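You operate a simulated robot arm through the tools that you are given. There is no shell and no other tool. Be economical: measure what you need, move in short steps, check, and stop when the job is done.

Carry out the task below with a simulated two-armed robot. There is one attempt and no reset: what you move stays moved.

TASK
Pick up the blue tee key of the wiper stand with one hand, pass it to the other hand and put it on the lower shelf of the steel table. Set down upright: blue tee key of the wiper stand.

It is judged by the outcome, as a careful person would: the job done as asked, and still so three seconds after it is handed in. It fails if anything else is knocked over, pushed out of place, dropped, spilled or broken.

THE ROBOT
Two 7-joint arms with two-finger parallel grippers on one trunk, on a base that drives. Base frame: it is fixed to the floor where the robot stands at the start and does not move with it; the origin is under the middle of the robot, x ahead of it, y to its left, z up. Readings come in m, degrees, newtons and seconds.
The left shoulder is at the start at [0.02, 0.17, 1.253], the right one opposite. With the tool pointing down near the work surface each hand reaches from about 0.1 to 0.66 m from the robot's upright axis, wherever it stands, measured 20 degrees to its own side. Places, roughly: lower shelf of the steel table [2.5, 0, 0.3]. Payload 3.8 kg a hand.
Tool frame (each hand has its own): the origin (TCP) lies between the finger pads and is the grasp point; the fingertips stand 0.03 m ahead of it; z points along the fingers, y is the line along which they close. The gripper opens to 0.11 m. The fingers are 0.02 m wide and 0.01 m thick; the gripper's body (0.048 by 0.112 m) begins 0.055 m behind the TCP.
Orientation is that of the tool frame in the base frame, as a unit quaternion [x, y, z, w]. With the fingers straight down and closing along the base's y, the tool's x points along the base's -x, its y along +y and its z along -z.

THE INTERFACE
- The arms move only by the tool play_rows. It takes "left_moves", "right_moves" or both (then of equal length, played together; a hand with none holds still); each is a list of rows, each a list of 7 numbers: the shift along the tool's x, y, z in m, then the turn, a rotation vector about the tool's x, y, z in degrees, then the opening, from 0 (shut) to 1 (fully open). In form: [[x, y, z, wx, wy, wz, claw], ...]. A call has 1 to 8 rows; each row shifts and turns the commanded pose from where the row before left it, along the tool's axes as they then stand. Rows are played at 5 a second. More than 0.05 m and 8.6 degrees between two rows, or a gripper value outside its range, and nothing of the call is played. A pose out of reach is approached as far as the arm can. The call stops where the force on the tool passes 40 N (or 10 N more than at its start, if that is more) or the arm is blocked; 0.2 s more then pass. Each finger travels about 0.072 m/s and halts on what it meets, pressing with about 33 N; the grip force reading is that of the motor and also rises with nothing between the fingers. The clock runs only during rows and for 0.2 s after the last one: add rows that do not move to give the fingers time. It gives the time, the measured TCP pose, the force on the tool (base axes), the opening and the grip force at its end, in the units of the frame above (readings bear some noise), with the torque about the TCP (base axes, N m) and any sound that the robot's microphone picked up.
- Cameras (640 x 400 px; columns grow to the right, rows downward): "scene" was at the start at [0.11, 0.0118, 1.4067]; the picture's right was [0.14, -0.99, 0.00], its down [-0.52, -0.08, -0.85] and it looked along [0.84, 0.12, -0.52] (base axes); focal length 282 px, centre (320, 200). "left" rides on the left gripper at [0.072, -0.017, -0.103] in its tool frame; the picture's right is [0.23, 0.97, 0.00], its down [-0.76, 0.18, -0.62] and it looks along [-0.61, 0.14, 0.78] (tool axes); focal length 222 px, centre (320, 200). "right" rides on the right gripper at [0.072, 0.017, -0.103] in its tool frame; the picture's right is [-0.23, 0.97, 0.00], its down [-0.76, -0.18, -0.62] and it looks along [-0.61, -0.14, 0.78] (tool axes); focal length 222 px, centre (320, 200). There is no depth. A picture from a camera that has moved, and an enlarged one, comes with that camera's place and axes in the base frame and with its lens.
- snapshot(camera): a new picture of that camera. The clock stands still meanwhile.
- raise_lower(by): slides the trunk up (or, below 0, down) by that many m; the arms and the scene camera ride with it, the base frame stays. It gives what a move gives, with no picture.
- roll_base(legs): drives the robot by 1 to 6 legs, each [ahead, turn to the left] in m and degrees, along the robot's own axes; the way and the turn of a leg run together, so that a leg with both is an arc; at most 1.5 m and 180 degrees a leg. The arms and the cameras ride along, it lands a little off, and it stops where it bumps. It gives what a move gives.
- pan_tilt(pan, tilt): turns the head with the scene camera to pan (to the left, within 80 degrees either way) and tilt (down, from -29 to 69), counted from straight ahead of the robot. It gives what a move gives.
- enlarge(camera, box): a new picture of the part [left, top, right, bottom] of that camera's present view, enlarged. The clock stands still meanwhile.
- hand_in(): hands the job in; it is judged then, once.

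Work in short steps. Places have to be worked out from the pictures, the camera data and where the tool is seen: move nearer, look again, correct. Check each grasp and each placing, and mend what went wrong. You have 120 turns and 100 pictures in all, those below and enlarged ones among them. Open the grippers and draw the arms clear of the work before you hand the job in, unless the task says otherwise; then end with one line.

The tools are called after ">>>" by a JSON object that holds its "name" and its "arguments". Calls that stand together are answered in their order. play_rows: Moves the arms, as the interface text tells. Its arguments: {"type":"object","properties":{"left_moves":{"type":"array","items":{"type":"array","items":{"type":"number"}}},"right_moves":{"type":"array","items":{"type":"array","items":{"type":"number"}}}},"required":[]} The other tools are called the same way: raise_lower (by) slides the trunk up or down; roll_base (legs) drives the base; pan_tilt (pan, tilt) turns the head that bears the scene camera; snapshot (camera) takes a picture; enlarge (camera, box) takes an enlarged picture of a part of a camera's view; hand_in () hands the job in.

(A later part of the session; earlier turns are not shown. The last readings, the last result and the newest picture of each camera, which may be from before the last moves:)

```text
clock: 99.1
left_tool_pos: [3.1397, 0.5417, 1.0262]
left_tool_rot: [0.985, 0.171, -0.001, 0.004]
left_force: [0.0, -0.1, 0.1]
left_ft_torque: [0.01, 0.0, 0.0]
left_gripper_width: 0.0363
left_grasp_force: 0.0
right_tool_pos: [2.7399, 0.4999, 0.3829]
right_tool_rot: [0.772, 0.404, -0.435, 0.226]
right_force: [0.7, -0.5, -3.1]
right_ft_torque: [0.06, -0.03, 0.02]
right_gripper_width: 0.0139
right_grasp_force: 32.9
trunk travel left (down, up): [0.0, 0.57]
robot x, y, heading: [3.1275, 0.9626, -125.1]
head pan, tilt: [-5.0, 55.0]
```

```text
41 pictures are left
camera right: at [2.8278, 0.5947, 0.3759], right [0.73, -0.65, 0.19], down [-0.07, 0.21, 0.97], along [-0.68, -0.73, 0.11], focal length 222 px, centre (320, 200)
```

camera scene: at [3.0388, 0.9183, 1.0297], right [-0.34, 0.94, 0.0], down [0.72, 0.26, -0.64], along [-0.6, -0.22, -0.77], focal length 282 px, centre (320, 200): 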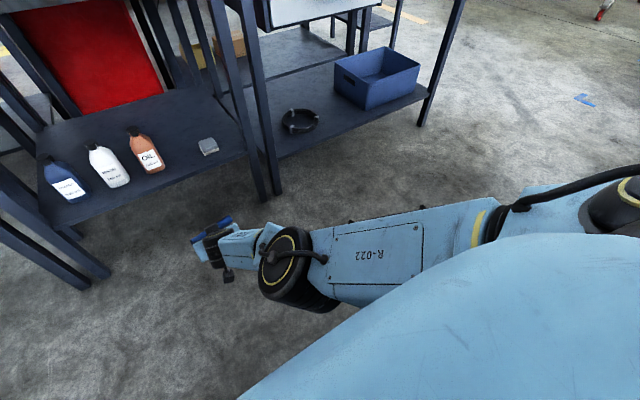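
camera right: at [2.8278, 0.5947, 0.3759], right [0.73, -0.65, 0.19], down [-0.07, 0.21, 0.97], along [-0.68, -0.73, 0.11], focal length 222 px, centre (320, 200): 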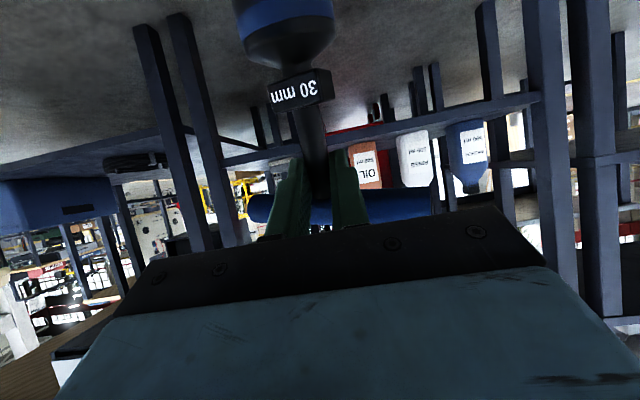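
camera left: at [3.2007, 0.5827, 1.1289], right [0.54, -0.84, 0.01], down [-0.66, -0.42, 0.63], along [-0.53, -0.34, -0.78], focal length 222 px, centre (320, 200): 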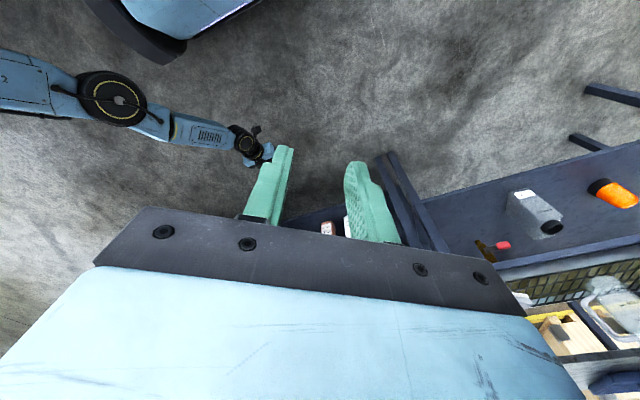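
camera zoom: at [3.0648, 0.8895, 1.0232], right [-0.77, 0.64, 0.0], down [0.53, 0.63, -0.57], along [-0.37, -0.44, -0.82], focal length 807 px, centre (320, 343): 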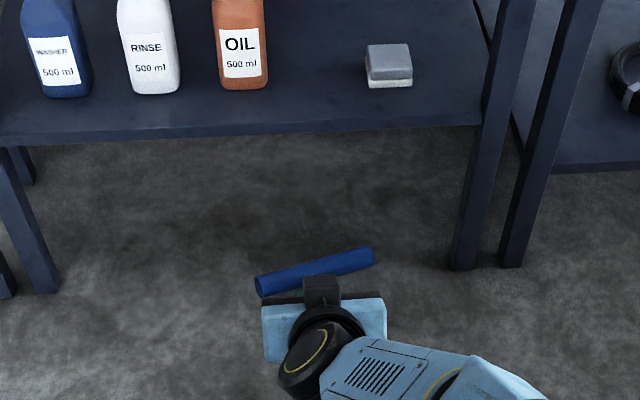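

The bar now sits right on top of the fingers (only ~2 cm above the TCP), so the key can't be righted in this grip at a reachable hand angle. I'll let the left hand hold the bar again and re-take the stem lower with the right hand pitched ~42°. First raise the trunk.

>>> {"name": "raise_lower", "arguments": {"by": 0.35}}

>>> {"name": "play_rows", "arguments": {"right_moves": [[-0.04, 0, -0.024, 0, -6, 0, 0], [-0.042, 0, -0.018, 0, -6, 0, 0], [-0.043, 0, -0.013, 0, -5, 0, 0], [-0.043, 0, -0.013, 0, 0, 0, 0], [-0.043, 0, -0.013, 0, 0, 0, 0], [-0.043, 0, -0.013, 0, 0, 0, 0], [-0.043, 0, -0.013, 0, 0, 0, 0], [-0.043, 0, -0.013, 0, 0, 0, 0]]}}

>>> {"name": "play_rows", "arguments": {"right_moves": [[-0.03, 0.01, -0.009, -5, 0, -1.4, 0], [0, 0.01, 0, -5, 0, -1.4, 0], [0, 0.01, 0, -5, 0, -1.4, 0], [0, 0.01, 0, -5, 0, -1.4, 0], [0, 0.01, 0, -5, 0, -1.4, 0], [0, 0.01, 0, -5, 0, -1.4, 0], [0, 0, 0, -4, 0, -1.1, 0], [0, 0, 0, 0, 0, 0, 0]]}}

>>> {"name": "pan_tilt", "arguments": {"pan": 0, "tilt": 35}}

>>> {"name": "snapshot", "arguments": {"camera": "scene"}}

```text
clock: 102.5
left_tool_pos: [3.1387, 0.5403, 1.3769]
left_tool_rot: [0.985, 0.171, -0.001, 0.004]
left_force: [0.3, -0.3, 0.0]
left_ft_torque: [-0.02, -0.01, -0.02]
left_gripper_width: 0.0364
left_grasp_force: 0.0
right_tool_pos: [2.7412, 0.5005, 0.7332]
right_tool_rot: [0.772, 0.405, -0.434, 0.227]
right_force: [0.3, 0.2, -2.5]
right_ft_torque: [0.06, -0.01, 0.0]
right_gripper_width: 0.014
right_grasp_force: 33.2
trunk travel left (down, up): [-0.35, 0.22]
robot x, y, heading: [3.1228, 0.9631, -125.3]
head pan, tilt: [-5.0, 55.0]
```

```text
clock: 104.3
left_tool_pos: [3.1363, 0.5419, 1.3764]
left_tool_rot: [0.985, 0.171, -0.001, 0.005]
left_force: [-1.1, -0.6, -0.4]
left_ft_torque: [-0.02, -0.06, -0.02]
left_gripper_width: 0.0361
left_grasp_force: 0.1
right_tool_pos: [2.7536, 0.4119, 0.9955]
right_tool_rot: [0.723, 0.368, -0.524, 0.259]
right_force: [-0.4, -0.1, -3.2]
right_ft_torque: [0.0, -0.02, 0.02]
right_gripper_width: 0.014
right_grasp_force: 33.2
right hand out of reach, approached as far as the arm can: row 1, 2, 3, 4, 5
trunk travel left (down, up): [-0.35, 0.22]
robot x, y, heading: [3.1255, 0.9624, -125.2]
head pan, tilt: [-5.0, 55.0]
```

```text
clock: 106.1
left_tool_pos: [3.1393, 0.5418, 1.3762]
left_tool_rot: [0.985, 0.172, -0.001, 0.004]
left_force: [0.6, 0.1, 0.4]
left_ft_torque: [-0.03, -0.01, -0.03]
left_gripper_width: 0.036
left_grasp_force: 0.1
right_tool_pos: [2.7779, 0.3956, 1.0263]
right_tool_rot: [0.67, 0.46, -0.481, 0.331]
right_force: [-0.3, 0.1, -3.0]
right_ft_torque: [0.03, -0.03, 0.0]
right_gripper_width: 0.014
right_grasp_force: 33.0
right hand out of reach, approached as far as the arm can: row 4, 5, 6, 7
trunk travel left (down, up): [-0.35, 0.22]
robot x, y, heading: [3.1223, 0.9591, -125.1]
head pan, tilt: [-5.0, 55.0]
```

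```text
clock: 106.9
left_tool_pos: [3.1384, 0.5421, 1.3769]
left_tool_rot: [0.985, 0.171, -0.002, 0.003]
left_force: [-0.4, 0.3, -0.3]
left_ft_torque: [0.04, -0.01, 0.02]
left_gripper_width: 0.0365
left_grasp_force: 0.0
right_tool_pos: [2.7771, 0.3952, 1.0275]
right_tool_rot: [0.669, 0.46, -0.48, 0.331]
right_force: [-0.8, 0.8, -2.7]
right_ft_torque: [0.03, 0.0, -0.02]
right_gripper_width: 0.014
right_grasp_force: 32.4
trunk travel left (down, up): [-0.35, 0.22]
robot x, y, heading: [3.121, 0.9618, -124.9]
head pan, tilt: [0.0, 35.0]
```

```text
40 pictures are left
camera scene: at [3.0607, 0.8724, 1.4014], right [-0.82, 0.57, 0.0], down [0.33, 0.47, -0.82], along [-0.47, -0.67, -0.57], focal length 282 px, centre (320, 200)
```

scene: 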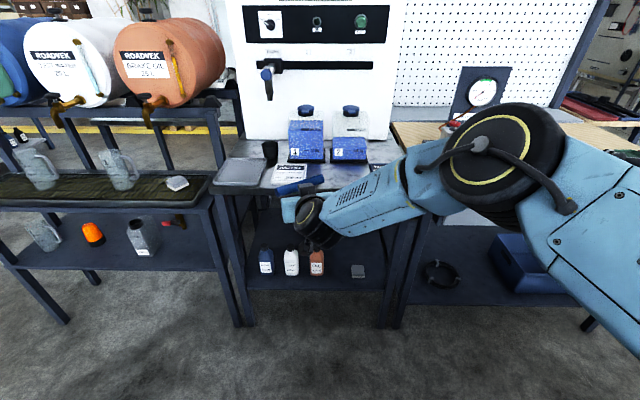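

The hand is far forward with yaw 14°. I bring it back toward the robot and up, then yaw it on to ~36° as in the first handover.

>>> {"name": "play_rows", "arguments": {"right_moves": [[-0.012, -0.003, -0.035, 0, 0, 0, 0], [-0.012, -0.003, -0.035, 0, 0, 0, 0], [-0.012, -0.003, -0.035, 0, 0, 0, 0], [-0.012, -0.003, -0.035, 0, 0, 0, 0], [0, 0, 0, -5.2, 0, -1.75, 0], [0, 0, 0, -5.2, 0, -1.75, 0], [0, 0, 0, -5.2, 0, -1.75, 0], [0, 0, 0, -5.2, 0, -1.75, 0]]}}

>>> {"name": "snapshot", "arguments": {"camera": "scene"}}

>>> {"name": "snapshot", "arguments": {"camera": "left"}}

```text
clock: 108.7
left_tool_pos: [3.1372, 0.5416, 1.377]
left_tool_rot: [0.985, 0.17, -0.001, 0.004]
left_force: [-0.6, 0.4, -0.8]
left_ft_torque: [0.02, -0.01, 0.0]
left_gripper_width: 0.0362
left_grasp_force: 0.1
right_tool_pos: [2.8206, 0.5044, 1.1248]
right_tool_rot: [0.65, 0.49, -0.464, 0.348]
right_force: [-0.2, -0.2, -2.7]
right_ft_torque: [0.04, 0.0, -0.02]
right_gripper_width: 0.0138
right_grasp_force: 33.7
right hand out of reach, approached as far as the arm can: row 5, 6, 7, 8
trunk travel left (down, up): [-0.35, 0.22]
robot x, y, heading: [3.1242, 0.9616, -125.1]
head pan, tilt: [0.0, 35.0]
```

```text
39 pictures are left
camera scene: at [3.0601, 0.8726, 1.4014], right [-0.82, 0.57, 0.0], down [0.33, 0.47, -0.82], along [-0.47, -0.67, -0.57], focal length 282 px, centre (320, 200)
```

scene: 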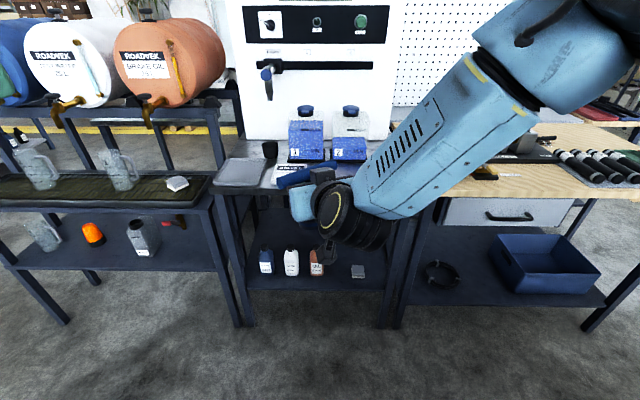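

```text
38 pictures are left
camera left: at [3.2001, 0.5827, 1.4789], right [0.54, -0.84, 0.01], down [-0.66, -0.42, 0.63], along [-0.52, -0.34, -0.78], focal length 222 px, centre (320, 200)
```

left: 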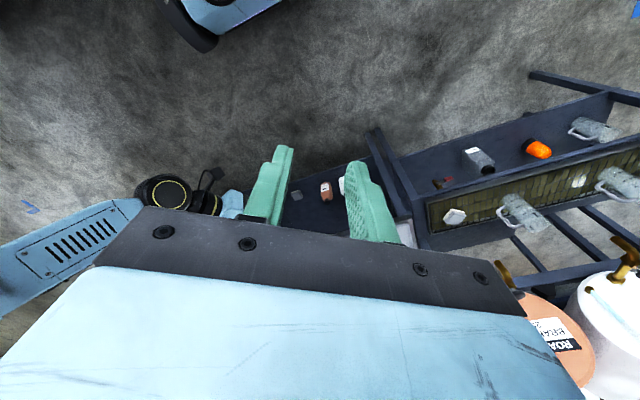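

Elbow-high shape limits right yaw to 19°, so the bar lies at about -53° in my frame. I bring the left hand above the bar and then try turning it that far.

>>> {"name": "play_rows", "arguments": {"left_moves": [[-0.039, -0.0085, 0.006, 0, 0, 0, 0.6], [-0.039, -0.0085, 0.006, 0, 0, 0, 0.6], [-0.039, -0.0085, 0.006, 0, 0, 0, 0.6], [-0.039, -0.0085, 0.006, 0, 0, 0, 0.6], [-0.039, -0.0085, 0.006, 0, 0, 0, 0.6], [-0.039, -0.0085, 0.006, 0, 0, 0, 0.6], [-0.039, -0.0085, 0.006, 0, 0, 0, 0.6], [-0.039, -0.0085, 0.006, 0, 0, 0, 0.6]]}}

>>> {"name": "play_rows", "arguments": {"left_moves": [[0, 0, 0, 0, 0, 6, 0.6], [0, 0, 0, 0, 0, 6, 0.6], [0, 0, 0, 0, 0, 6, 0.6], [0, 0, 0, 0, 0, 0, 0.6]]}}

>>> {"name": "snapshot", "arguments": {"camera": "left"}}

>>> {"name": "snapshot", "arguments": {"camera": "scene"}}

```text
clock: 110.5
left_tool_pos: [2.8308, 0.5051, 1.326]
left_tool_rot: [0.985, 0.17, -0.001, 0.006]
left_force: [-1.3, 0.5, -0.7]
left_ft_torque: [-0.04, -0.01, 0.01]
left_gripper_width: 0.066
left_grasp_force: 0.1
left hand out of reach, approached as far as the arm can: row 8
right_tool_pos: [2.8193, 0.5055, 1.1238]
right_tool_rot: [0.651, 0.489, -0.465, 0.347]
right_force: [0.2, -0.3, -2.3]
right_ft_torque: [0.01, -0.02, -0.03]
right_gripper_width: 0.0142
right_grasp_force: 33.3
trunk travel left (down, up): [-0.35, 0.22]
robot x, y, heading: [3.123, 0.9638, -124.9]
head pan, tilt: [0.0, 35.0]
```

```text
clock: 111.5
left_tool_pos: [2.8321, 0.5035, 1.3261]
left_tool_rot: [1.0, 0.014, -0.002, 0.005]
left_force: [0.1, -0.2, 0.2]
left_ft_torque: [-0.02, 0.0, 0.0]
left_gripper_width: 0.066
left_grasp_force: 0.0
right_tool_pos: [2.8205, 0.5037, 1.1246]
right_tool_rot: [0.65, 0.491, -0.465, 0.348]
right_force: [0.2, -0.2, -1.9]
right_ft_torque: [0.05, 0.03, -0.01]
right_gripper_width: 0.0141
right_grasp_force: 32.7
trunk travel left (down, up): [-0.35, 0.22]
robot x, y, heading: [3.122, 0.9665, -125.1]
head pan, tilt: [0.0, 35.0]
```

```text
37 pictures are left
camera left: at [2.9032, 0.523, 1.4285], right [0.25, -0.97, 0.01], down [-0.76, -0.19, 0.63], along [-0.6, -0.16, -0.78], focal length 222 px, centre (320, 200)
```

left: 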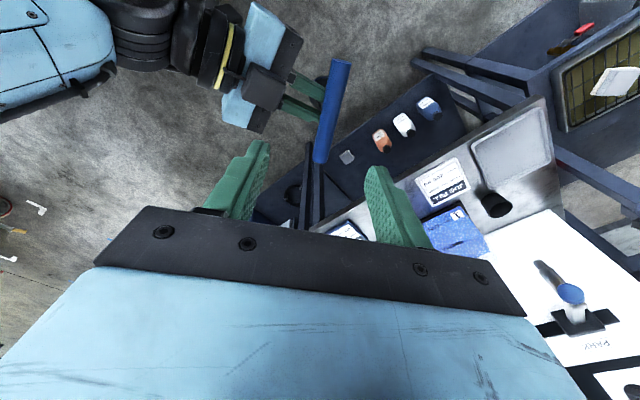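

```text
36 pictures are left
camera scene: at [3.0609, 0.8722, 1.4014], right [-0.82, 0.57, 0.0], down [0.33, 0.47, -0.82], along [-0.47, -0.67, -0.57], focal length 282 px, centre (320, 200)
```

scene: 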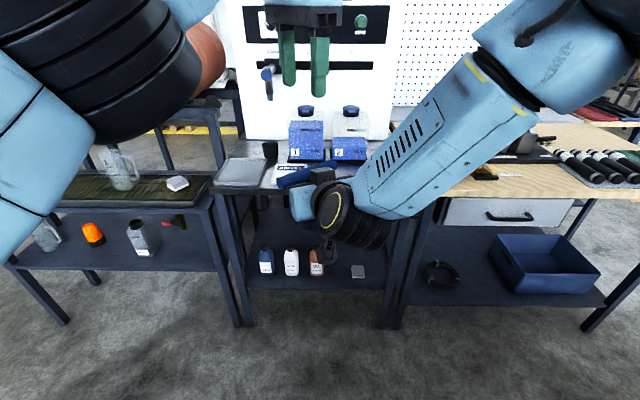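

The left hand turned fine; the bar measures centre [2.819, 0.486], z≈1.147. I align, level the right hand by 4°, and lower the left hand to just above the bar.

>>> {"name": "play_rows", "arguments": {"left_moves": [[-0.007, 0.009, 0.03, 0, 0, -3.5, 0.6], [-0.0065, 0.0085, 0.03, 0, 0, 0, 0.6], [0, 0, 0.03, 0, 0, 0, 0.6], [0, 0, 0.03, 0, 0, 0, 0.6], [0, 0, 0, 0, 0, 0, 0.6]], "right_moves": [[0, 0, 0, 0, -2, 0, 0], [0, 0, 0, 0, -2, 0, 0], [0, 0, 0, 0, 0, 0, 0], [0, 0, 0, 0, 0, 0, 0], [0, 0, 0, 0, 0, 0, 0]]}}

>>> {"name": "snapshot", "arguments": {"camera": "left"}}

>>> {"name": "enlarge", "arguments": {"camera": "scene", "box": [240, 80, 400, 260]}}

```text
clock: 112.7
left_tool_pos: [2.8198, 0.4836, 1.2069]
left_tool_rot: [0.999, 0.046, -0.002, 0.004]
left_force: [-0.1, 0.7, 0.4]
left_ft_torque: [-0.01, 0.03, 0.01]
left_gripper_width: 0.066
left_grasp_force: 0.1
right_tool_pos: [2.835, 0.4996, 1.1319]
right_tool_rot: [0.636, 0.476, -0.489, 0.361]
right_force: [0.0, 0.5, -1.7]
right_ft_torque: [0.06, 0.0, 0.0]
right_gripper_width: 0.014
right_grasp_force: 32.6
right hand out of reach, approached as far as the arm can: row 1, 2
trunk travel left (down, up): [-0.35, 0.22]
robot x, y, heading: [3.1194, 0.9613, -124.9]
head pan, tilt: [0.0, 35.0]
```

```text
35 pictures are left
camera left: at [2.8887, 0.5086, 1.3087], right [0.31, -0.95, 0.01], down [-0.74, -0.24, 0.63], along [-0.59, -0.2, -0.78], focal length 222 px, centre (320, 200)
```

left: 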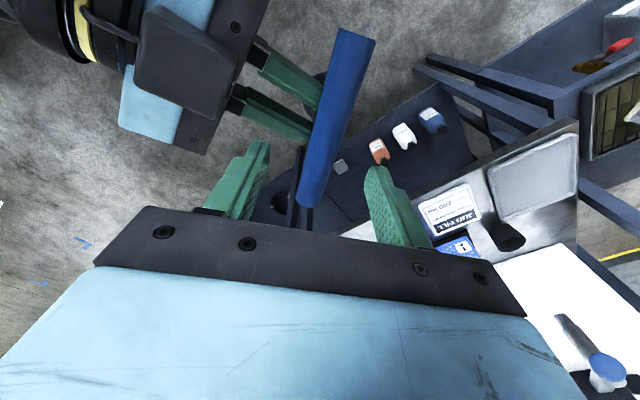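

```text
2.22 times, centred on (320, 170) of scene
camera zoom: at [3.0608, 0.8727, 1.4015], right [-0.82, 0.57, 0.0], down [0.33, 0.47, -0.82], along [-0.47, -0.67, -0.57], focal length 628 px, centre (320, 267)
```

zoom: 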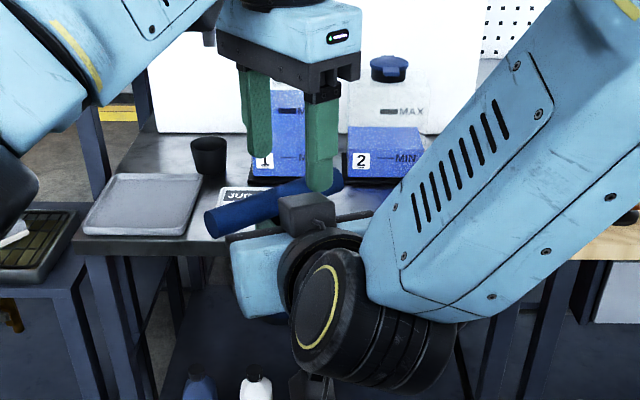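

The right hand shifted slightly; the bar centre is now ≈[2.830, 0.483], z≈1.153. I shift the left hand 1 cm along the bar, lower 3.8 cm and close on it.

>>> {"name": "play_rows", "arguments": {"left_moves": [[0.01, 0, 0.019, 0, 0, 0, 0.6], [0, 0, 0.019, 0, 0, 0, 0.6], [0, 0, 0, 0, 0, 0, 0.4], [0, 0, 0, 0, 0, 0, 0.2], [0, 0, 0, 0, 0, 0, 0], [0, 0, 0, 0, 0, 0, 0], [0, 0, 0, 0, 0, 0, 0]]}}

>>> {"name": "snapshot", "arguments": {"camera": "right"}}

>>> {"name": "snapshot", "arguments": {"camera": "left"}}

```text
clock: 113.4
left_tool_pos: [2.8279, 0.4879, 1.1743]
left_tool_rot: [0.999, 0.04, -0.005, 0.003]
left_force: [-1.0, -0.5, -0.2]
left_ft_torque: [0.02, 0.02, 0.0]
left_gripper_width: 0.0439
left_grasp_force: 0.0
right_tool_pos: [2.8338, 0.5013, 1.1236]
right_tool_rot: [0.641, 0.48, -0.481, 0.357]
right_force: [-0.1, 0.6, -2.5]
right_ft_torque: [0.05, 0.0, 0.01]
right_gripper_width: 0.0143
right_grasp_force: 32.8
trunk travel left (down, up): [-0.35, 0.22]
robot x, y, heading: [3.1239, 0.9657, -125.1]
head pan, tilt: [0.0, 35.0]
stopped in row 3 (right hand): the force on the tool passed its limit at 44 N (the readings are from after the stop); the commanded pose is now the measured one
```

```text
33 pictures are left
camera right: at [2.8855, 0.6119, 1.0854], right [0.92, -0.34, 0.21], down [-0.06, 0.42, 0.91], along [-0.4, -0.84, 0.36], focal length 222 px, centre (320, 200)
```

right: 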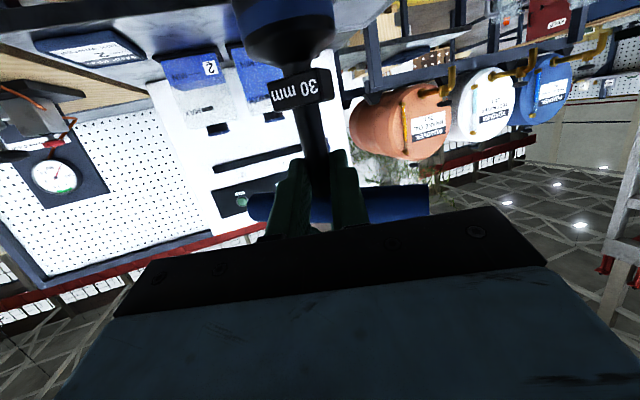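

```text
32 pictures are left
camera left: at [2.898, 0.5113, 1.276], right [0.3, -0.95, 0.0], down [-0.74, -0.23, 0.63], along [-0.6, -0.19, -0.78], focal length 222 px, centre (320, 200)
```

left: 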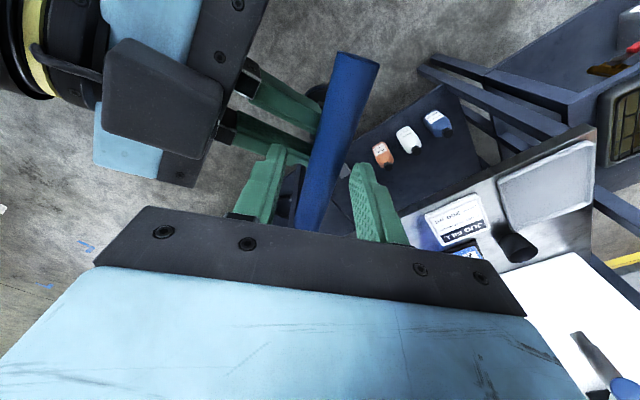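

A brief touch (left finger against right gripper body) has relaxed. The bar is centred between the left fingers, so I close them.

>>> {"name": "play_rows", "arguments": {"left_moves": [[0, 0, 0, 0, 0, 0, 0.3], [0, 0, 0, 0, 0, 0, 0.2], [0, 0, 0, 0, 0, 0, 0.1], [0, 0, 0, 0, 0, 0, 0], [0, 0, 0, 0, 0, 0, 0]]}}

```text
clock: 114.6
left_tool_pos: [2.8281, 0.4862, 1.174]
left_tool_rot: [0.999, 0.043, -0.004, 0.005]
left_force: [-5.7, -31.5, -1.9]
left_ft_torque: [-1.02, 0.3, -0.26]
left_gripper_width: 0.0213
left_grasp_force: 32.8
right_tool_pos: [2.834, 0.5031, 1.1247]
right_tool_rot: [0.641, 0.48, -0.481, 0.357]
right_force: [5.1, 30.9, 2.1]
right_ft_torque: [-0.61, 0.0, 0.14]
right_gripper_width: 0.0141
right_grasp_force: 32.7
trunk travel left (down, up): [-0.35, 0.22]
robot x, y, heading: [3.1202, 0.9644, -125.0]
head pan, tilt: [0.0, 35.0]
```

Gripped on the bar (0.0213). A 31 N strain along y remains; I ease the left hand 4 mm toward -y.

>>> {"name": "play_rows", "arguments": {"left_moves": [[0, 0.002, 0, 0, 0, 0, 0], [0, 0.002, 0, 0, 0, 0, 0], [0, 0, 0, 0, 0, 0, 0]]}}

```text
clock: 115.4
left_tool_pos: [2.8272, 0.4847, 1.1751]
left_tool_rot: [0.999, 0.039, -0.004, 0.002]
left_force: [1.5, -7.8, 4.6]
left_ft_torque: [-0.3, -0.01, -0.05]
left_gripper_width: 0.0212
left_grasp_force: 32.9
right_tool_pos: [2.8328, 0.5012, 1.125]
right_tool_rot: [0.642, 0.48, -0.481, 0.357]
right_force: [-2.3, 7.4, -7.3]
right_ft_torque: [0.07, -0.13, -0.02]
right_gripper_width: 0.0139
right_grasp_force: 33.5
trunk travel left (down, up): [-0.35, 0.22]
robot x, y, heading: [3.1253, 0.961, -125.0]
head pan, tilt: [0.0, 35.0]
```

Strain nearly gone. The right hand opens a little and withdraws along its own axis.

>>> {"name": "play_rows", "arguments": {"right_moves": [[0, 0, 0, 0, 0, 0, 0.2], [0, 0, 0, 0, 0, 0, 0.4], [0, 0, 0, 0, 0, 0, 0.5], [0, 0, -0.02, 0, 0, 0, 0.5], [0, 0, -0.03, 0, 0, 0, 0.5], [0, 0, -0.03, 0, 0, 0, 0.5], [0, 0, -0.03, 0, 0, 0, 0.5], [0, 0, -0.03, 0, 0, 0, 0.5]]}}

>>> {"name": "snapshot", "arguments": {"camera": "right"}}

>>> {"name": "snapshot", "arguments": {"camera": "scene"}}

```text
clock: 117.2
left_tool_pos: [2.826, 0.4852, 1.173]
left_tool_rot: [0.999, 0.04, -0.005, 0.003]
left_force: [0.1, -0.7, -0.2]
left_ft_torque: [-0.02, 0.01, -0.01]
left_gripper_width: 0.0211
left_grasp_force: 32.7
right_tool_pos: [2.8716, 0.6313, 1.1664]
right_tool_rot: [0.641, 0.478, -0.483, 0.356]
right_force: [0.7, -0.3, 0.0]
right_ft_torque: [0.01, -0.03, 0.01]
right_gripper_width: 0.0546
right_grasp_force: 0.1
trunk travel left (down, up): [-0.35, 0.22]
robot x, y, heading: [3.1191, 0.9634, -125.0]
head pan, tilt: [0.0, 35.0]
```

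```text
31 pictures are left
camera right: at [2.9237, 0.7403, 1.1261], right [0.92, -0.34, 0.21], down [-0.06, 0.42, 0.91], along [-0.4, -0.84, 0.36], focal length 222 px, centre (320, 200)
```

right: 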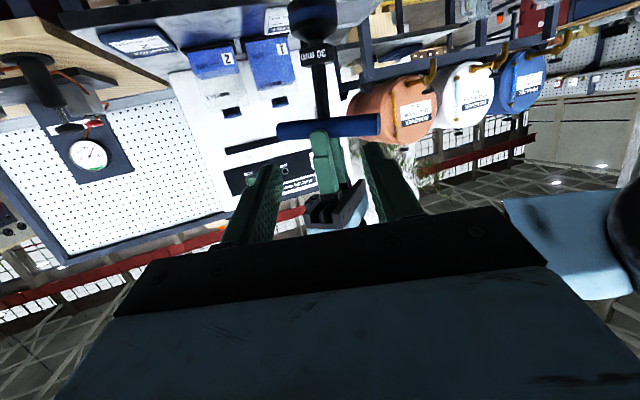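

```text
30 pictures are left
camera scene: at [3.0606, 0.8731, 1.4015], right [-0.82, 0.57, 0.0], down [0.33, 0.47, -0.82], along [-0.47, -0.67, -0.57], focal length 282 px, centre (320, 200)
```

scene: 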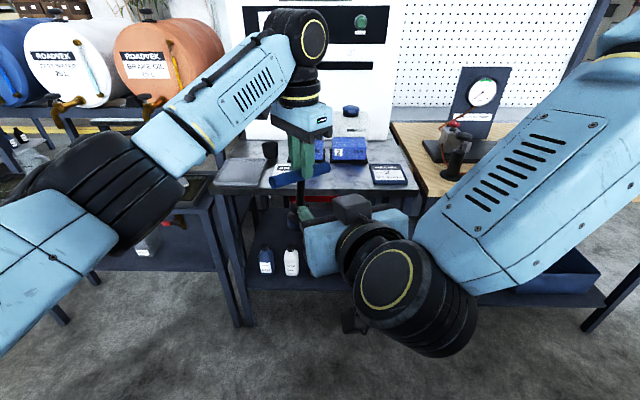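

Left holds the key upright, though only by its fingertips at the bar's mid-height (bar z≈1.144), so I'll be gentle. I pitch the right hand to ~42° below horizontal and set it at a pre-grasp for the lower stem ([2.836, 0.485, 1.097]).

>>> {"name": "play_rows", "arguments": {"right_moves": [[0, 0, 0, 0, 6.5, 0, 0.5], [0, 0, 0, 0, 6.5, 0, 0.5], [0, 0, 0, 0, 6.5, 0, 0.5], [0, 0, 0, 0, 6.5, 0, 0.5], [-0.025, 0.004, 0.014, 0, 0, 0, 0.5], [-0.024, 0.0044, 0.014, 0, 0, 0, 0.5], [0, 0, 0, 0, 0, 0, 0.5]]}}

>>> {"name": "snapshot", "arguments": {"camera": "right"}}

>>> {"name": "snapshot", "arguments": {"camera": "left"}}

```text
clock: 118.8
left_tool_pos: [2.8289, 0.4824, 1.1731]
left_tool_rot: [0.999, 0.041, -0.005, 0.003]
left_force: [-0.1, 0.3, -0.4]
left_ft_torque: [0.03, -0.01, -0.02]
left_gripper_width: 0.0213
left_grasp_force: 33.1
right_tool_pos: [2.8652, 0.5765, 1.182]
right_tool_rot: [0.733, 0.547, -0.326, 0.24]
right_force: [0.4, -0.3, -1.2]
right_ft_torque: [0.01, -0.02, -0.01]
right_gripper_width: 0.0548
right_grasp_force: 0.0
trunk travel left (down, up): [-0.35, 0.22]
robot x, y, heading: [3.123, 0.9651, -125.0]
head pan, tilt: [0.0, 35.0]
```

```text
29 pictures are left
camera right: at [2.9187, 0.6922, 1.2], right [0.89, -0.42, 0.16], down [-0.18, 0.0, 0.98], along [-0.42, -0.91, -0.08], focal length 222 px, centre (320, 200)
```

right: 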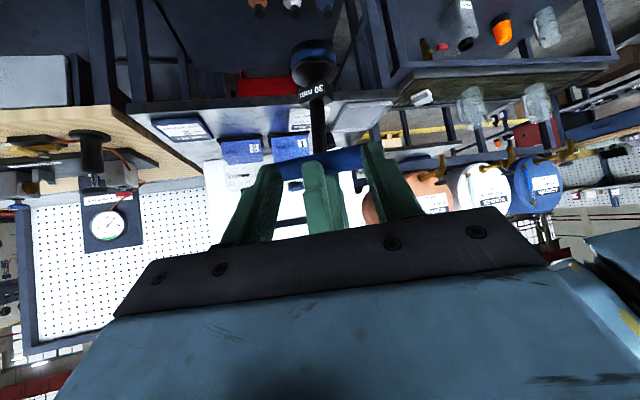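

```text
28 pictures are left
camera left: at [2.8986, 0.5072, 1.2758], right [0.3, -0.95, 0.0], down [-0.74, -0.23, 0.63], along [-0.6, -0.19, -0.78], focal length 222 px, centre (320, 200)
```

left: 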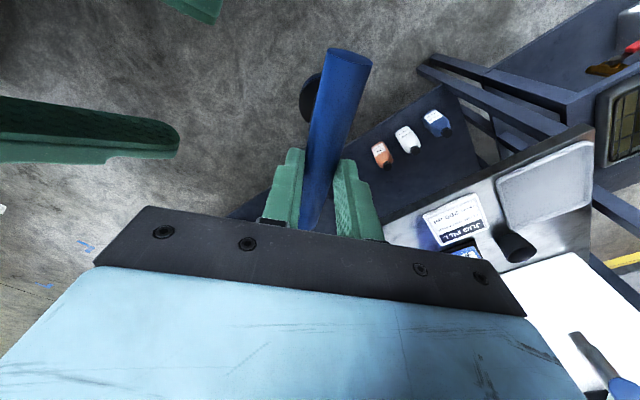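

Stem lines up on the tool axis. A steeper hand would bring the block on top of the right gripper against the left fingers, so I settle for 36° pitch with the stem nearer the fingertips, and advance halfway.

>>> {"name": "play_rows", "arguments": {"right_moves": [[0, 0, 0, 0, -6, 0, 0.5], [0.0094, -0.002, 0.0068, 0, 0, 0, 0.5], [0, 0, 0.025, 0, 0, 0, 0.5], [0, 0, 0.025, 0, 0, 0, 0.5], [0, 0, 0.02, 0, 0, 0, 0.5], [0, 0, 0, 0, 0, 0, 0.5]]}}

>>> {"name": "enlarge", "arguments": {"camera": "right", "box": [200, 0, 460, 240]}}

>>> {"name": "enlarge", "arguments": {"camera": "scene", "box": [240, 80, 400, 260]}}

```text
clock: 120.2
left_tool_pos: [2.8278, 0.4834, 1.1736]
left_tool_rot: [0.999, 0.041, -0.004, 0.002]
left_force: [0.3, 0.7, -0.4]
left_ft_torque: [-0.01, 0.03, 0.02]
left_gripper_width: 0.0215
left_grasp_force: 33.0
right_tool_pos: [2.8483, 0.5241, 1.1291]
right_tool_rot: [0.715, 0.535, -0.362, 0.269]
right_force: [-0.3, 0.2, 0.4]
right_ft_torque: [0.0, 0.02, 0.01]
right_gripper_width: 0.0549
right_grasp_force: 0.1
trunk travel left (down, up): [-0.35, 0.22]
robot x, y, heading: [3.1263, 0.9627, -125.0]
head pan, tilt: [0.0, 35.0]
```

```text
1.67 times, centred on (330, 120) of right
camera zoom: at [2.9012, 0.64, 1.1335], right [0.9, -0.41, 0.18], down [-0.15, 0.1, 0.98], along [-0.42, -0.91, 0.03], focal length 370 px, centre (303, 333)
```

zoom: 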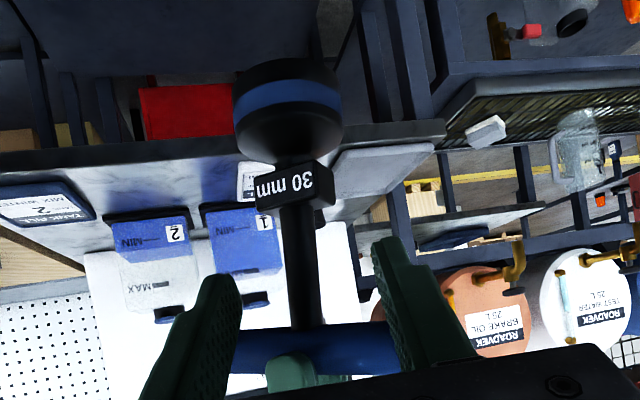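

```text
2.22 times, centred on (320, 170) of scene
camera zoom: at [3.0608, 0.8728, 1.4015], right [-0.82, 0.57, 0.0], down [0.33, 0.47, -0.82], along [-0.47, -0.67, -0.57], focal length 628 px, centre (320, 267)
```

zoom: 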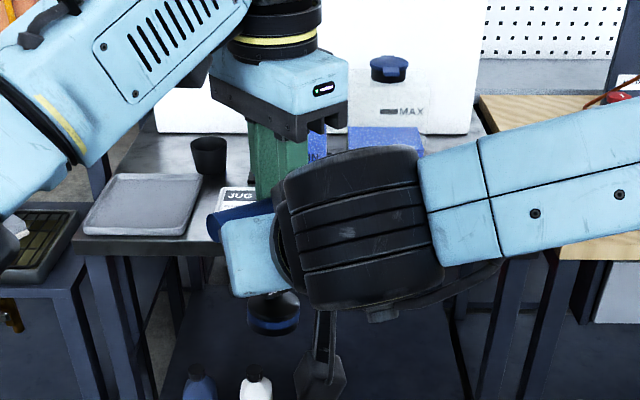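

Everything lines up (the axis meets the stem mid-way between block and bar). I advance the last 3 cm.

>>> {"name": "play_rows", "arguments": {"right_moves": [[0, 0, 0.015, 0, 0, 0, 0.5], [0, 0, 0.015, 0, 0, 0, 0.5], [0, 0, 0, 0, 0, 0, 0.5]]}}

>>> {"name": "enlarge", "arguments": {"camera": "right", "box": [200, 0, 460, 240]}}

>>> {"name": "snapshot", "arguments": {"camera": "left"}}

```text
clock: 121.0
left_tool_pos: [2.8284, 0.4836, 1.1741]
left_tool_rot: [0.999, 0.039, -0.004, 0.002]
left_force: [-0.7, -0.1, 0.1]
left_ft_torque: [-0.01, 0.02, -0.01]
left_gripper_width: 0.0216
left_grasp_force: 32.9
right_tool_pos: [2.8399, 0.4995, 1.1116]
right_tool_rot: [0.715, 0.534, -0.363, 0.269]
right_force: [0.2, -0.3, -0.1]
right_ft_torque: [-0.01, 0.0, 0.02]
right_gripper_width: 0.055
right_grasp_force: 0.1
trunk travel left (down, up): [-0.35, 0.22]
robot x, y, heading: [3.1267, 0.965, -124.9]
head pan, tilt: [0.0, 35.0]
```

```text
1.67 times, centred on (330, 120) of right
camera zoom: at [2.8936, 0.6161, 1.1156], right [0.9, -0.41, 0.18], down [-0.15, 0.1, 0.98], along [-0.42, -0.91, 0.03], focal length 370 px, centre (303, 333)
```

zoom: 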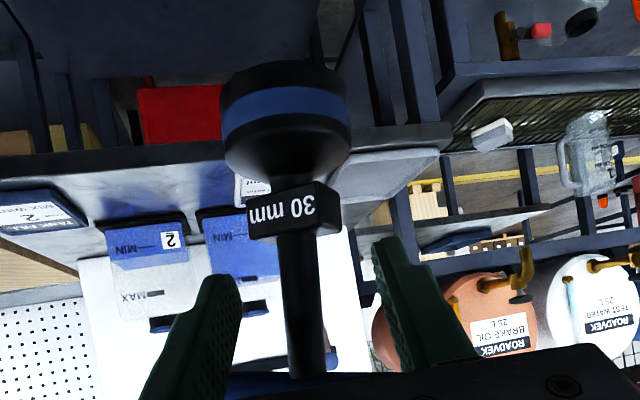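

```text
24 pictures are left
camera left: at [2.8986, 0.5071, 1.2758], right [0.3, -0.95, 0.0], down [-0.74, -0.23, 0.63], along [-0.6, -0.19, -0.78], focal length 222 px, centre (320, 200)
```

left: 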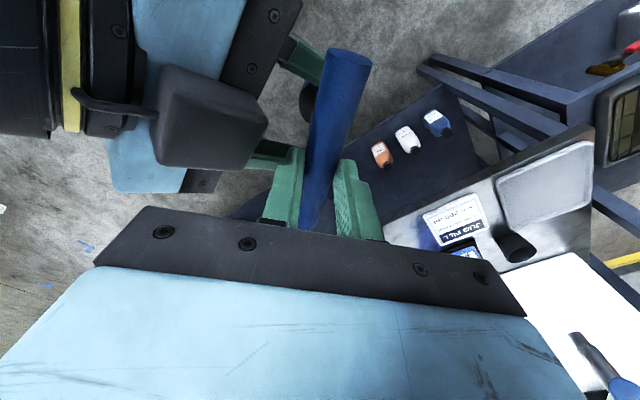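

No contact and well centred. I close the right hand on the stem.

>>> {"name": "play_rows", "arguments": {"right_moves": [[0, 0, 0, 0, 0, 0, 0.35], [0, 0, 0, 0, 0, 0, 0.2], [0, 0, 0, 0, 0, 0, 0.1], [0, 0, 0, 0, 0, 0, 0], [0, 0, 0, 0, 0, 0, 0]]}}

```text
clock: 122.2
left_tool_pos: [2.8294, 0.4819, 1.1744]
left_tool_rot: [0.999, 0.04, -0.004, 0.003]
left_force: [6.7, -1.1, -0.7]
left_ft_torque: [-0.02, 0.47, -0.05]
left_gripper_width: 0.0214
left_grasp_force: 33.3
right_tool_pos: [2.8398, 0.5004, 1.1107]
right_tool_rot: [0.715, 0.532, -0.365, 0.268]
right_force: [-6.3, 0.5, 0.6]
right_ft_torque: [-0.06, -0.87, -0.07]
right_gripper_width: 0.016
right_grasp_force: 33.4
trunk travel left (down, up): [-0.35, 0.22]
robot x, y, heading: [3.1237, 0.964, -124.7]
head pan, tilt: [0.0, 35.0]
```

Low strain (6 N). The left hand opens just enough (0.032 m) and lifts clear.

>>> {"name": "play_rows", "arguments": {"left_moves": [[0, 0, 0, 0, 0, 0, 0.24], [0, 0, 0, 0, 0, 0, 0.29], [0, 0, 0, 0, 0, 0, 0.29], [0, 0, -0.01, 0, 0, 0, 0.29], [0, 0, -0.02, 0, 0, 0, 0.29], [0, 0, -0.03, 0, 0, 0, 0.29], [0, 0, -0.03, 0, 0, 0, 0.29]]}}

>>> {"name": "snapshot", "arguments": {"camera": "left"}}

>>> {"name": "enlarge", "arguments": {"camera": "right", "box": [200, 0, 460, 240]}}

```text
clock: 123.8
left_tool_pos: [2.8283, 0.4841, 1.2653]
left_tool_rot: [0.999, 0.04, -0.005, 0.002]
left_force: [0.1, -0.1, -0.2]
left_ft_torque: [-0.01, 0.03, 0.04]
left_gripper_width: 0.0319
left_grasp_force: 0.0
right_tool_pos: [2.8402, 0.4998, 1.1127]
right_tool_rot: [0.715, 0.534, -0.363, 0.269]
right_force: [0.0, -0.3, 0.1]
right_ft_torque: [0.05, 0.0, 0.06]
right_gripper_width: 0.014
right_grasp_force: 32.9
trunk travel left (down, up): [-0.35, 0.22]
robot x, y, heading: [3.1222, 0.9641, -125.1]
head pan, tilt: [0.0, 35.0]
```

```text
23 pictures are left
camera left: at [2.8992, 0.5084, 1.3674], right [0.3, -0.95, 0.0], down [-0.74, -0.23, 0.63], along [-0.6, -0.19, -0.78], focal length 222 px, centre (320, 200)
```

left: 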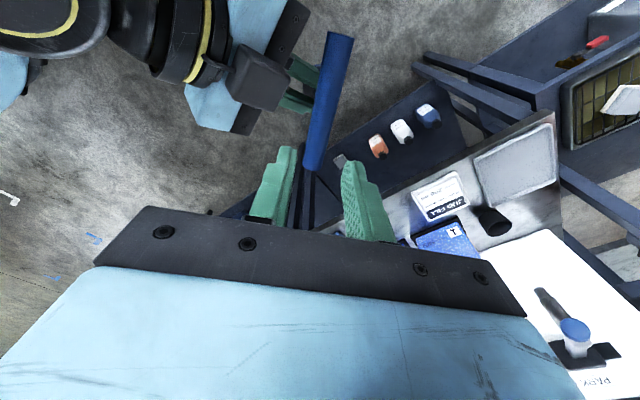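

```text
1.67 times, centred on (330, 120) of right
camera zoom: at [2.8935, 0.6168, 1.1158], right [0.9, -0.41, 0.18], down [-0.15, 0.1, 0.98], along [-0.42, -0.91, 0.03], focal length 370 px, centre (303, 333)
```

zoom: 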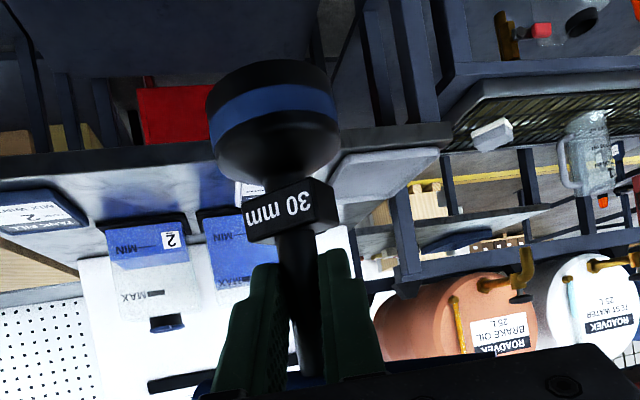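

The key is now held low on the stem, within ~5-8° of upright at 36° pitch. The left hand withdraws back, left and up; then the trunk goes down.

>>> {"name": "play_rows", "arguments": {"left_moves": [[0, 0, -0.03, 0, 0, 0, 0.29], [0.04, -0.013, -0.017, 0, 0, 0, 0.29], [0.04, -0.013, -0.017, 0, 0, 0, 0.29], [0.04, -0.013, -0.017, 0, 0, 0, 0.29], [0.04, -0.013, -0.017, 0, 0, 0, 0.29], [0.04, -0.013, -0.017, 0, 0, 0, 0.29], [0.04, -0.013, -0.017, 0, 0, 0, 0.29]]}}

>>> {"name": "raise_lower", "arguments": {"by": -0.35}}

>>> {"name": "play_rows", "arguments": {"right_moves": [[0, 0, 0, 4, 3, 2.9, 0], [0, 0, 0, 4, 3, 2.9, 0], [0, 0, 0, 4, 3, 2.9, 0], [0, 0, 0, 3, 0, 2.8, 0], [0.028, -0.01, 0.028, 0, 0, 0, 0], [0.028, -0.01, 0.028, 0, 0, 0, 0], [0.028, -0.01, 0.028, 0, 0, 0, 0], [0.028, -0.01, 0.028, 0, 0, 0, 0]]}}

```text
clock: 125.4
left_tool_pos: [3.0627, 0.5836, 1.3942]
left_tool_rot: [0.999, 0.04, -0.004, 0.003]
left_force: [-0.4, -0.3, 0.0]
left_ft_torque: [-0.04, 0.01, 0.03]
left_gripper_width: 0.0318
left_grasp_force: 0.1
right_tool_pos: [2.8406, 0.4993, 1.1124]
right_tool_rot: [0.715, 0.534, -0.363, 0.268]
right_force: [0.3, -0.5, -0.8]
right_ft_torque: [0.03, 0.03, -0.01]
right_gripper_width: 0.0141
right_grasp_force: 33.0
trunk travel left (down, up): [-0.35, 0.22]
robot x, y, heading: [3.1266, 0.9637, -125.1]
head pan, tilt: [0.0, 35.0]
```

```text
clock: 128.8
left_tool_pos: [3.0612, 0.5811, 1.0451]
left_tool_rot: [0.999, 0.041, -0.004, 0.002]
left_force: [0.5, 0.3, 0.8]
left_ft_torque: [-0.03, 0.01, 0.02]
left_gripper_width: 0.0319
left_grasp_force: 0.2
right_tool_pos: [2.8402, 0.5, 0.7618]
right_tool_rot: [0.715, 0.534, -0.363, 0.268]
right_force: [-0.4, 0.5, -0.6]
right_ft_torque: [0.06, 0.0, -0.03]
right_gripper_width: 0.0139
right_grasp_force: 32.7
trunk travel left (down, up): [0.0, 0.57]
robot x, y, heading: [3.1205, 0.9623, -125.1]
head pan, tilt: [0.0, 35.0]
```

```text
clock: 130.7
left_tool_pos: [3.0615, 0.5826, 1.0439]
left_tool_rot: [0.999, 0.041, -0.004, 0.002]
left_force: [-0.1, 1.0, -0.4]
left_ft_torque: [0.0, 0.0, 0.02]
left_gripper_width: 0.0315
left_grasp_force: 0.0
right_tool_pos: [2.8036, 0.5258, 0.603]
right_tool_rot: [0.819, 0.428, -0.346, 0.164]
right_force: [-0.4, 0.5, 0.3]
right_ft_torque: [0.03, -0.01, 0.03]
right_gripper_width: 0.0141
right_grasp_force: 32.9
trunk travel left (down, up): [0.0, 0.57]
robot x, y, heading: [3.1206, 0.9627, -125.0]
head pan, tilt: [0.0, 35.0]
```

Good, no limits so far. I continue down to z≈0.43 and to the right a little.

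>>> {"name": "play_rows", "arguments": {"right_moves": [[0.028, -0.012, 0.028, 0, 0, 0, 0], [0.028, -0.012, 0.028, 0, 0, 0, 0], [0.028, -0.012, 0.028, 0, 0, 0, 0], [0.028, -0.012, 0.028, 0, 0, 0, 0], [0.008, -0.012, 0.008, 0, -5, 0, 0], [0, -0.01, 0, 0, -5, 0, 0], [0, -0.01, 0, 0, -5, 0, 0], [0, 0, 0, 0, 0, 0, 0]]}}

>>> {"name": "pan_tilt", "arguments": {"pan": 0, "tilt": 45}}

>>> {"name": "snapshot", "arguments": {"camera": "scene"}}

>>> {"name": "snapshot", "arguments": {"camera": "right"}}

```text
clock: 132.4
left_tool_pos: [3.0611, 0.5816, 1.0433]
left_tool_rot: [0.999, 0.041, -0.004, 0.002]
left_force: [0.1, 0.8, 0.5]
left_ft_torque: [0.0, 0.01, 0.04]
left_gripper_width: 0.0319
left_grasp_force: 0.0
right_tool_pos: [2.7547, 0.5417, 0.4569]
right_tool_rot: [0.772, 0.4, -0.448, 0.207]
right_force: [-0.8, -0.1, 1.1]
right_ft_torque: [0.07, -0.04, 0.0]
right_gripper_width: 0.0138
right_grasp_force: 33.1
right hand out of reach, approached as far as the arm can: row 6, 7
trunk travel left (down, up): [0.0, 0.57]
robot x, y, heading: [3.1236, 0.9663, -124.8]
head pan, tilt: [0.0, 35.0]
```

```text
clock: 133.2
left_tool_pos: [3.0619, 0.58, 1.0441]
left_tool_rot: [0.999, 0.04, -0.005, 0.003]
left_force: [0.6, -0.2, -0.4]
left_ft_torque: [0.01, 0.0, 0.0]
left_gripper_width: 0.0319
left_grasp_force: 0.0
right_tool_pos: [2.7552, 0.5425, 0.4558]
right_tool_rot: [0.772, 0.4, -0.448, 0.207]
right_force: [-0.8, 0.6, 0.5]
right_ft_torque: [0.07, -0.04, 0.02]
right_gripper_width: 0.0139
right_grasp_force: 33.2
trunk travel left (down, up): [0.0, 0.57]
robot x, y, heading: [3.122, 0.9625, -125.1]
head pan, tilt: [0.0, 45.0]
```

```text
21 pictures are left
camera scene: at [3.0646, 0.878, 1.0367], right [-0.82, 0.57, 0.0], down [0.41, 0.58, -0.71], along [-0.41, -0.58, -0.71], focal length 282 px, centre (320, 200)
```

scene: 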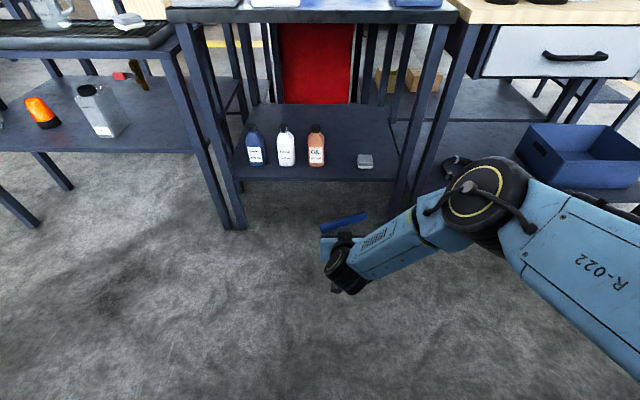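

```text
20 pictures are left
camera right: at [2.8438, 0.6344, 0.4478], right [0.72, -0.68, 0.16], down [-0.03, 0.2, 0.98], along [-0.7, -0.71, 0.12], focal length 222 px, centre (320, 200)
```

right: 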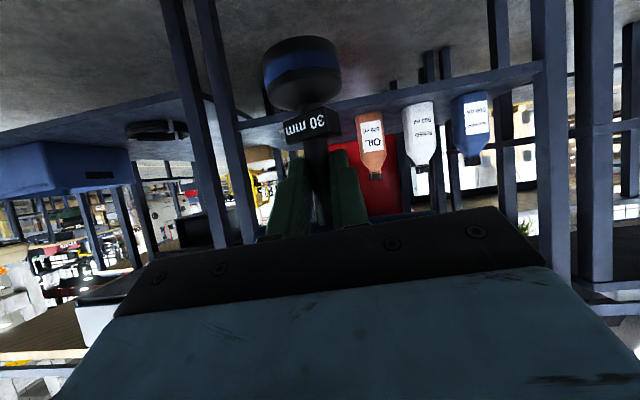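

Now pitch 31°, yaw -3°, TCP 0.555 ahead/0.06 right, z 0.456; the key is near upright. Target: 1.0 m ahead, 0.085 right (between orange bottle and box). I shift the hand 2.4 cm right and drive forward 0.28 m, then look.

>>> {"name": "play_rows", "arguments": {"right_moves": [[0, -0.012, 0, 0, 0, 0, 0], [0, -0.012, 0, 0, 0, 0, 0], [0, 0, 0, 0, 0, 0, 0]]}}

>>> {"name": "roll_base", "arguments": {"legs": [[0.28, 0]]}}

>>> {"name": "pan_tilt", "arguments": {"pan": 0, "tilt": 50}}

>>> {"name": "snapshot", "arguments": {"camera": "scene"}}

>>> {"name": "snapshot", "arguments": {"camera": "right"}}

```text
clock: 134.0
left_tool_pos: [3.0616, 0.5825, 1.0451]
left_tool_rot: [0.999, 0.04, -0.003, 0.003]
left_force: [0.5, -0.2, 0.2]
left_ft_torque: [-0.02, 0.03, -0.01]
left_gripper_width: 0.032
left_grasp_force: 0.2
right_tool_pos: [2.7494, 0.535, 0.4718]
right_tool_rot: [0.769, 0.402, -0.449, 0.214]
right_force: [0.0, 0.1, 0.0]
right_ft_torque: [0.06, -0.04, 0.02]
right_gripper_width: 0.0138
right_grasp_force: 33.1
right hand out of reach, approached as far as the arm can: row 1, 2
trunk travel left (down, up): [0.0, 0.57]
robot x, y, heading: [3.1258, 0.9637, -124.8]
head pan, tilt: [0.0, 45.0]
```

```text
clock: 135.9
left_tool_pos: [2.9012, 0.3532, 1.0441]
left_tool_rot: [0.999, 0.04, -0.004, 0.003]
left_force: [-0.2, 0.3, 0.8]
left_ft_torque: [-0.01, 0.04, 0.02]
left_gripper_width: 0.0321
left_grasp_force: 0.0
right_tool_pos: [2.5903, 0.3068, 0.4706]
right_tool_rot: [0.769, 0.402, -0.449, 0.213]
right_force: [-1.0, 0.6, -0.5]
right_ft_torque: [0.01, -0.03, -0.03]
right_gripper_width: 0.0137
right_grasp_force: 33.3
trunk travel left (down, up): [0.0, 0.57]
robot x, y, heading: [2.9624, 0.7386, -125.0]
head pan, tilt: [0.0, 45.0]
```

```text
clock: 136.6
left_tool_pos: [2.9018, 0.3526, 1.0441]
left_tool_rot: [0.999, 0.039, -0.004, 0.003]
left_force: [-0.2, 0.1, 0.1]
left_ft_torque: [0.02, 0.01, 0.0]
left_gripper_width: 0.0319
left_grasp_force: 0.2
right_tool_pos: [2.5908, 0.3062, 0.471]
right_tool_rot: [0.769, 0.402, -0.449, 0.213]
right_force: [-0.1, 0.3, 0.8]
right_ft_torque: [0.03, 0.0, 0.0]
right_gripper_width: 0.0138
right_grasp_force: 33.5
trunk travel left (down, up): [0.0, 0.57]
robot x, y, heading: [2.9637, 0.7362, -125.0]
head pan, tilt: [0.0, 50.0]
```

```text
19 pictures are left
camera scene: at [2.9073, 0.6532, 1.0298], right [-0.82, 0.57, 0.0], down [0.44, 0.63, -0.64], along [-0.37, -0.53, -0.77], focal length 282 px, centre (320, 200)
```

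scene: 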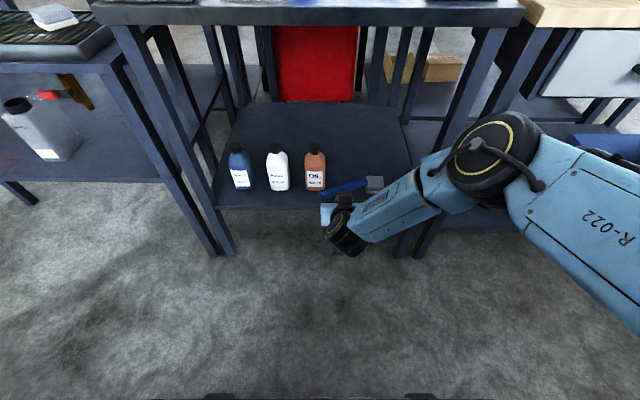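

```text
18 pictures are left
camera right: at [2.6786, 0.399, 0.4617], right [0.73, -0.67, 0.16], down [-0.03, 0.21, 0.98], along [-0.69, -0.71, 0.13], focal length 222 px, centre (320, 200)
```

right: 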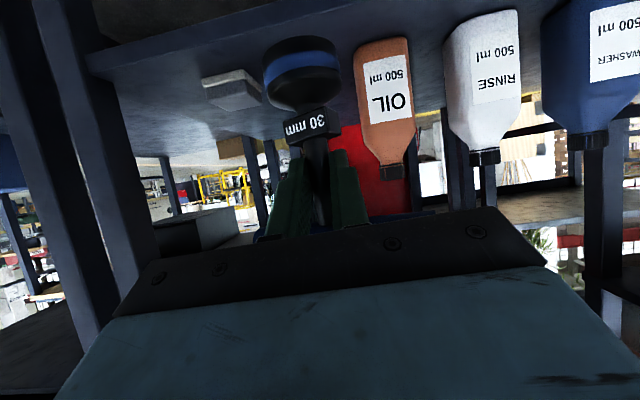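

The hand is 0.059 right, z 0.471 (lateral limit). A 2° right turn of the base gives the missing 2 cm; then I drive 0.14 m in so the key is above the free spot.

>>> {"name": "roll_base", "arguments": {"legs": [[0, -2], [0.14, 0]]}}

>>> {"name": "snapshot", "arguments": {"camera": "scene"}}

>>> {"name": "snapshot", "arguments": {"camera": "right"}}

```text
clock: 138.3
left_tool_pos: [2.8038, 0.2441, 1.0431]
left_tool_rot: [1.0, 0.023, -0.004, 0.003]
left_force: [-0.3, 0.9, -0.3]
left_ft_torque: [0.01, -0.01, 0.0]
left_gripper_width: 0.0318
left_grasp_force: 0.1
right_tool_pos: [2.4912, 0.2082, 0.4713]
right_tool_rot: [0.776, 0.388, -0.453, 0.205]
right_force: [0.1, 0.0, 1.0]
right_ft_torque: [0.03, -0.02, -0.01]
right_gripper_width: 0.0139
right_grasp_force: 32.7
trunk travel left (down, up): [0.0, 0.57]
robot x, y, heading: [2.8796, 0.6231, -126.9]
head pan, tilt: [0.0, 50.0]
```

```text
17 pictures are left
camera scene: at [2.8204, 0.5438, 1.0297], right [-0.8, 0.6, 0.0], down [0.46, 0.61, -0.64], along [-0.39, -0.51, -0.77], focal length 282 px, centre (320, 200)
```

scene: 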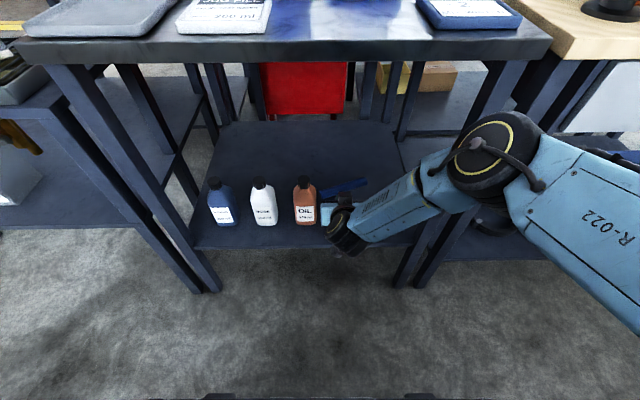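

```text
16 pictures are left
camera right: at [2.5826, 0.2981, 0.4616], right [0.7, -0.69, 0.16], down [-0.02, 0.21, 0.98], along [-0.71, -0.69, 0.13], focal length 222 px, centre (320, 200)
```

right: 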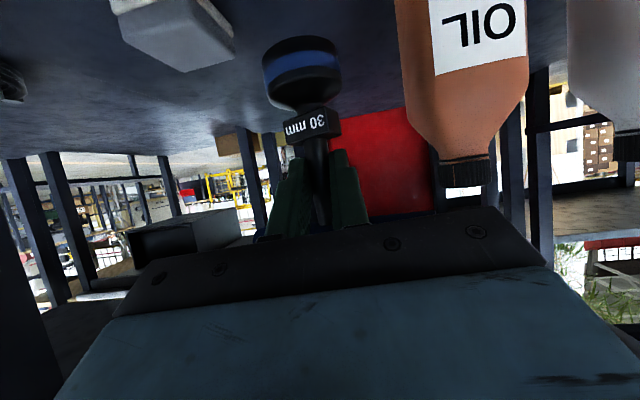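

By my reckoning the key is over the gap's centre (t 1.920 vs 1.921) and 5 cm inside the shelf edge. I lower 3 cm and check for drift.

>>> {"name": "play_rows", "arguments": {"right_moves": [[0.0129, 0, 0.0077, 0, 0, 0, 0], [0.0129, 0, 0.0077, 0, 0, 0, 0], [0, 0, 0, 0, 0, 0, 0]]}}

```text
clock: 139.1
left_tool_pos: [2.804, 0.2436, 1.0426]
left_tool_rot: [1.0, 0.022, -0.004, 0.003]
left_force: [0.4, 0.2, 0.1]
left_ft_torque: [0.0, 0.0, -0.03]
left_gripper_width: 0.0319
left_grasp_force: 0.1
right_tool_pos: [2.4941, 0.2034, 0.4438]
right_tool_rot: [0.779, 0.387, -0.45, 0.2]
right_force: [-1.7, 0.0, -0.1]
right_ft_torque: [0.05, -0.01, -0.04]
right_gripper_width: 0.0141
right_grasp_force: 33.0
right hand out of reach, approached as far as the arm can: row 2
trunk travel left (down, up): [0.0, 0.57]
robot x, y, heading: [2.8803, 0.624, -127.0]
head pan, tilt: [0.0, 50.0]
```

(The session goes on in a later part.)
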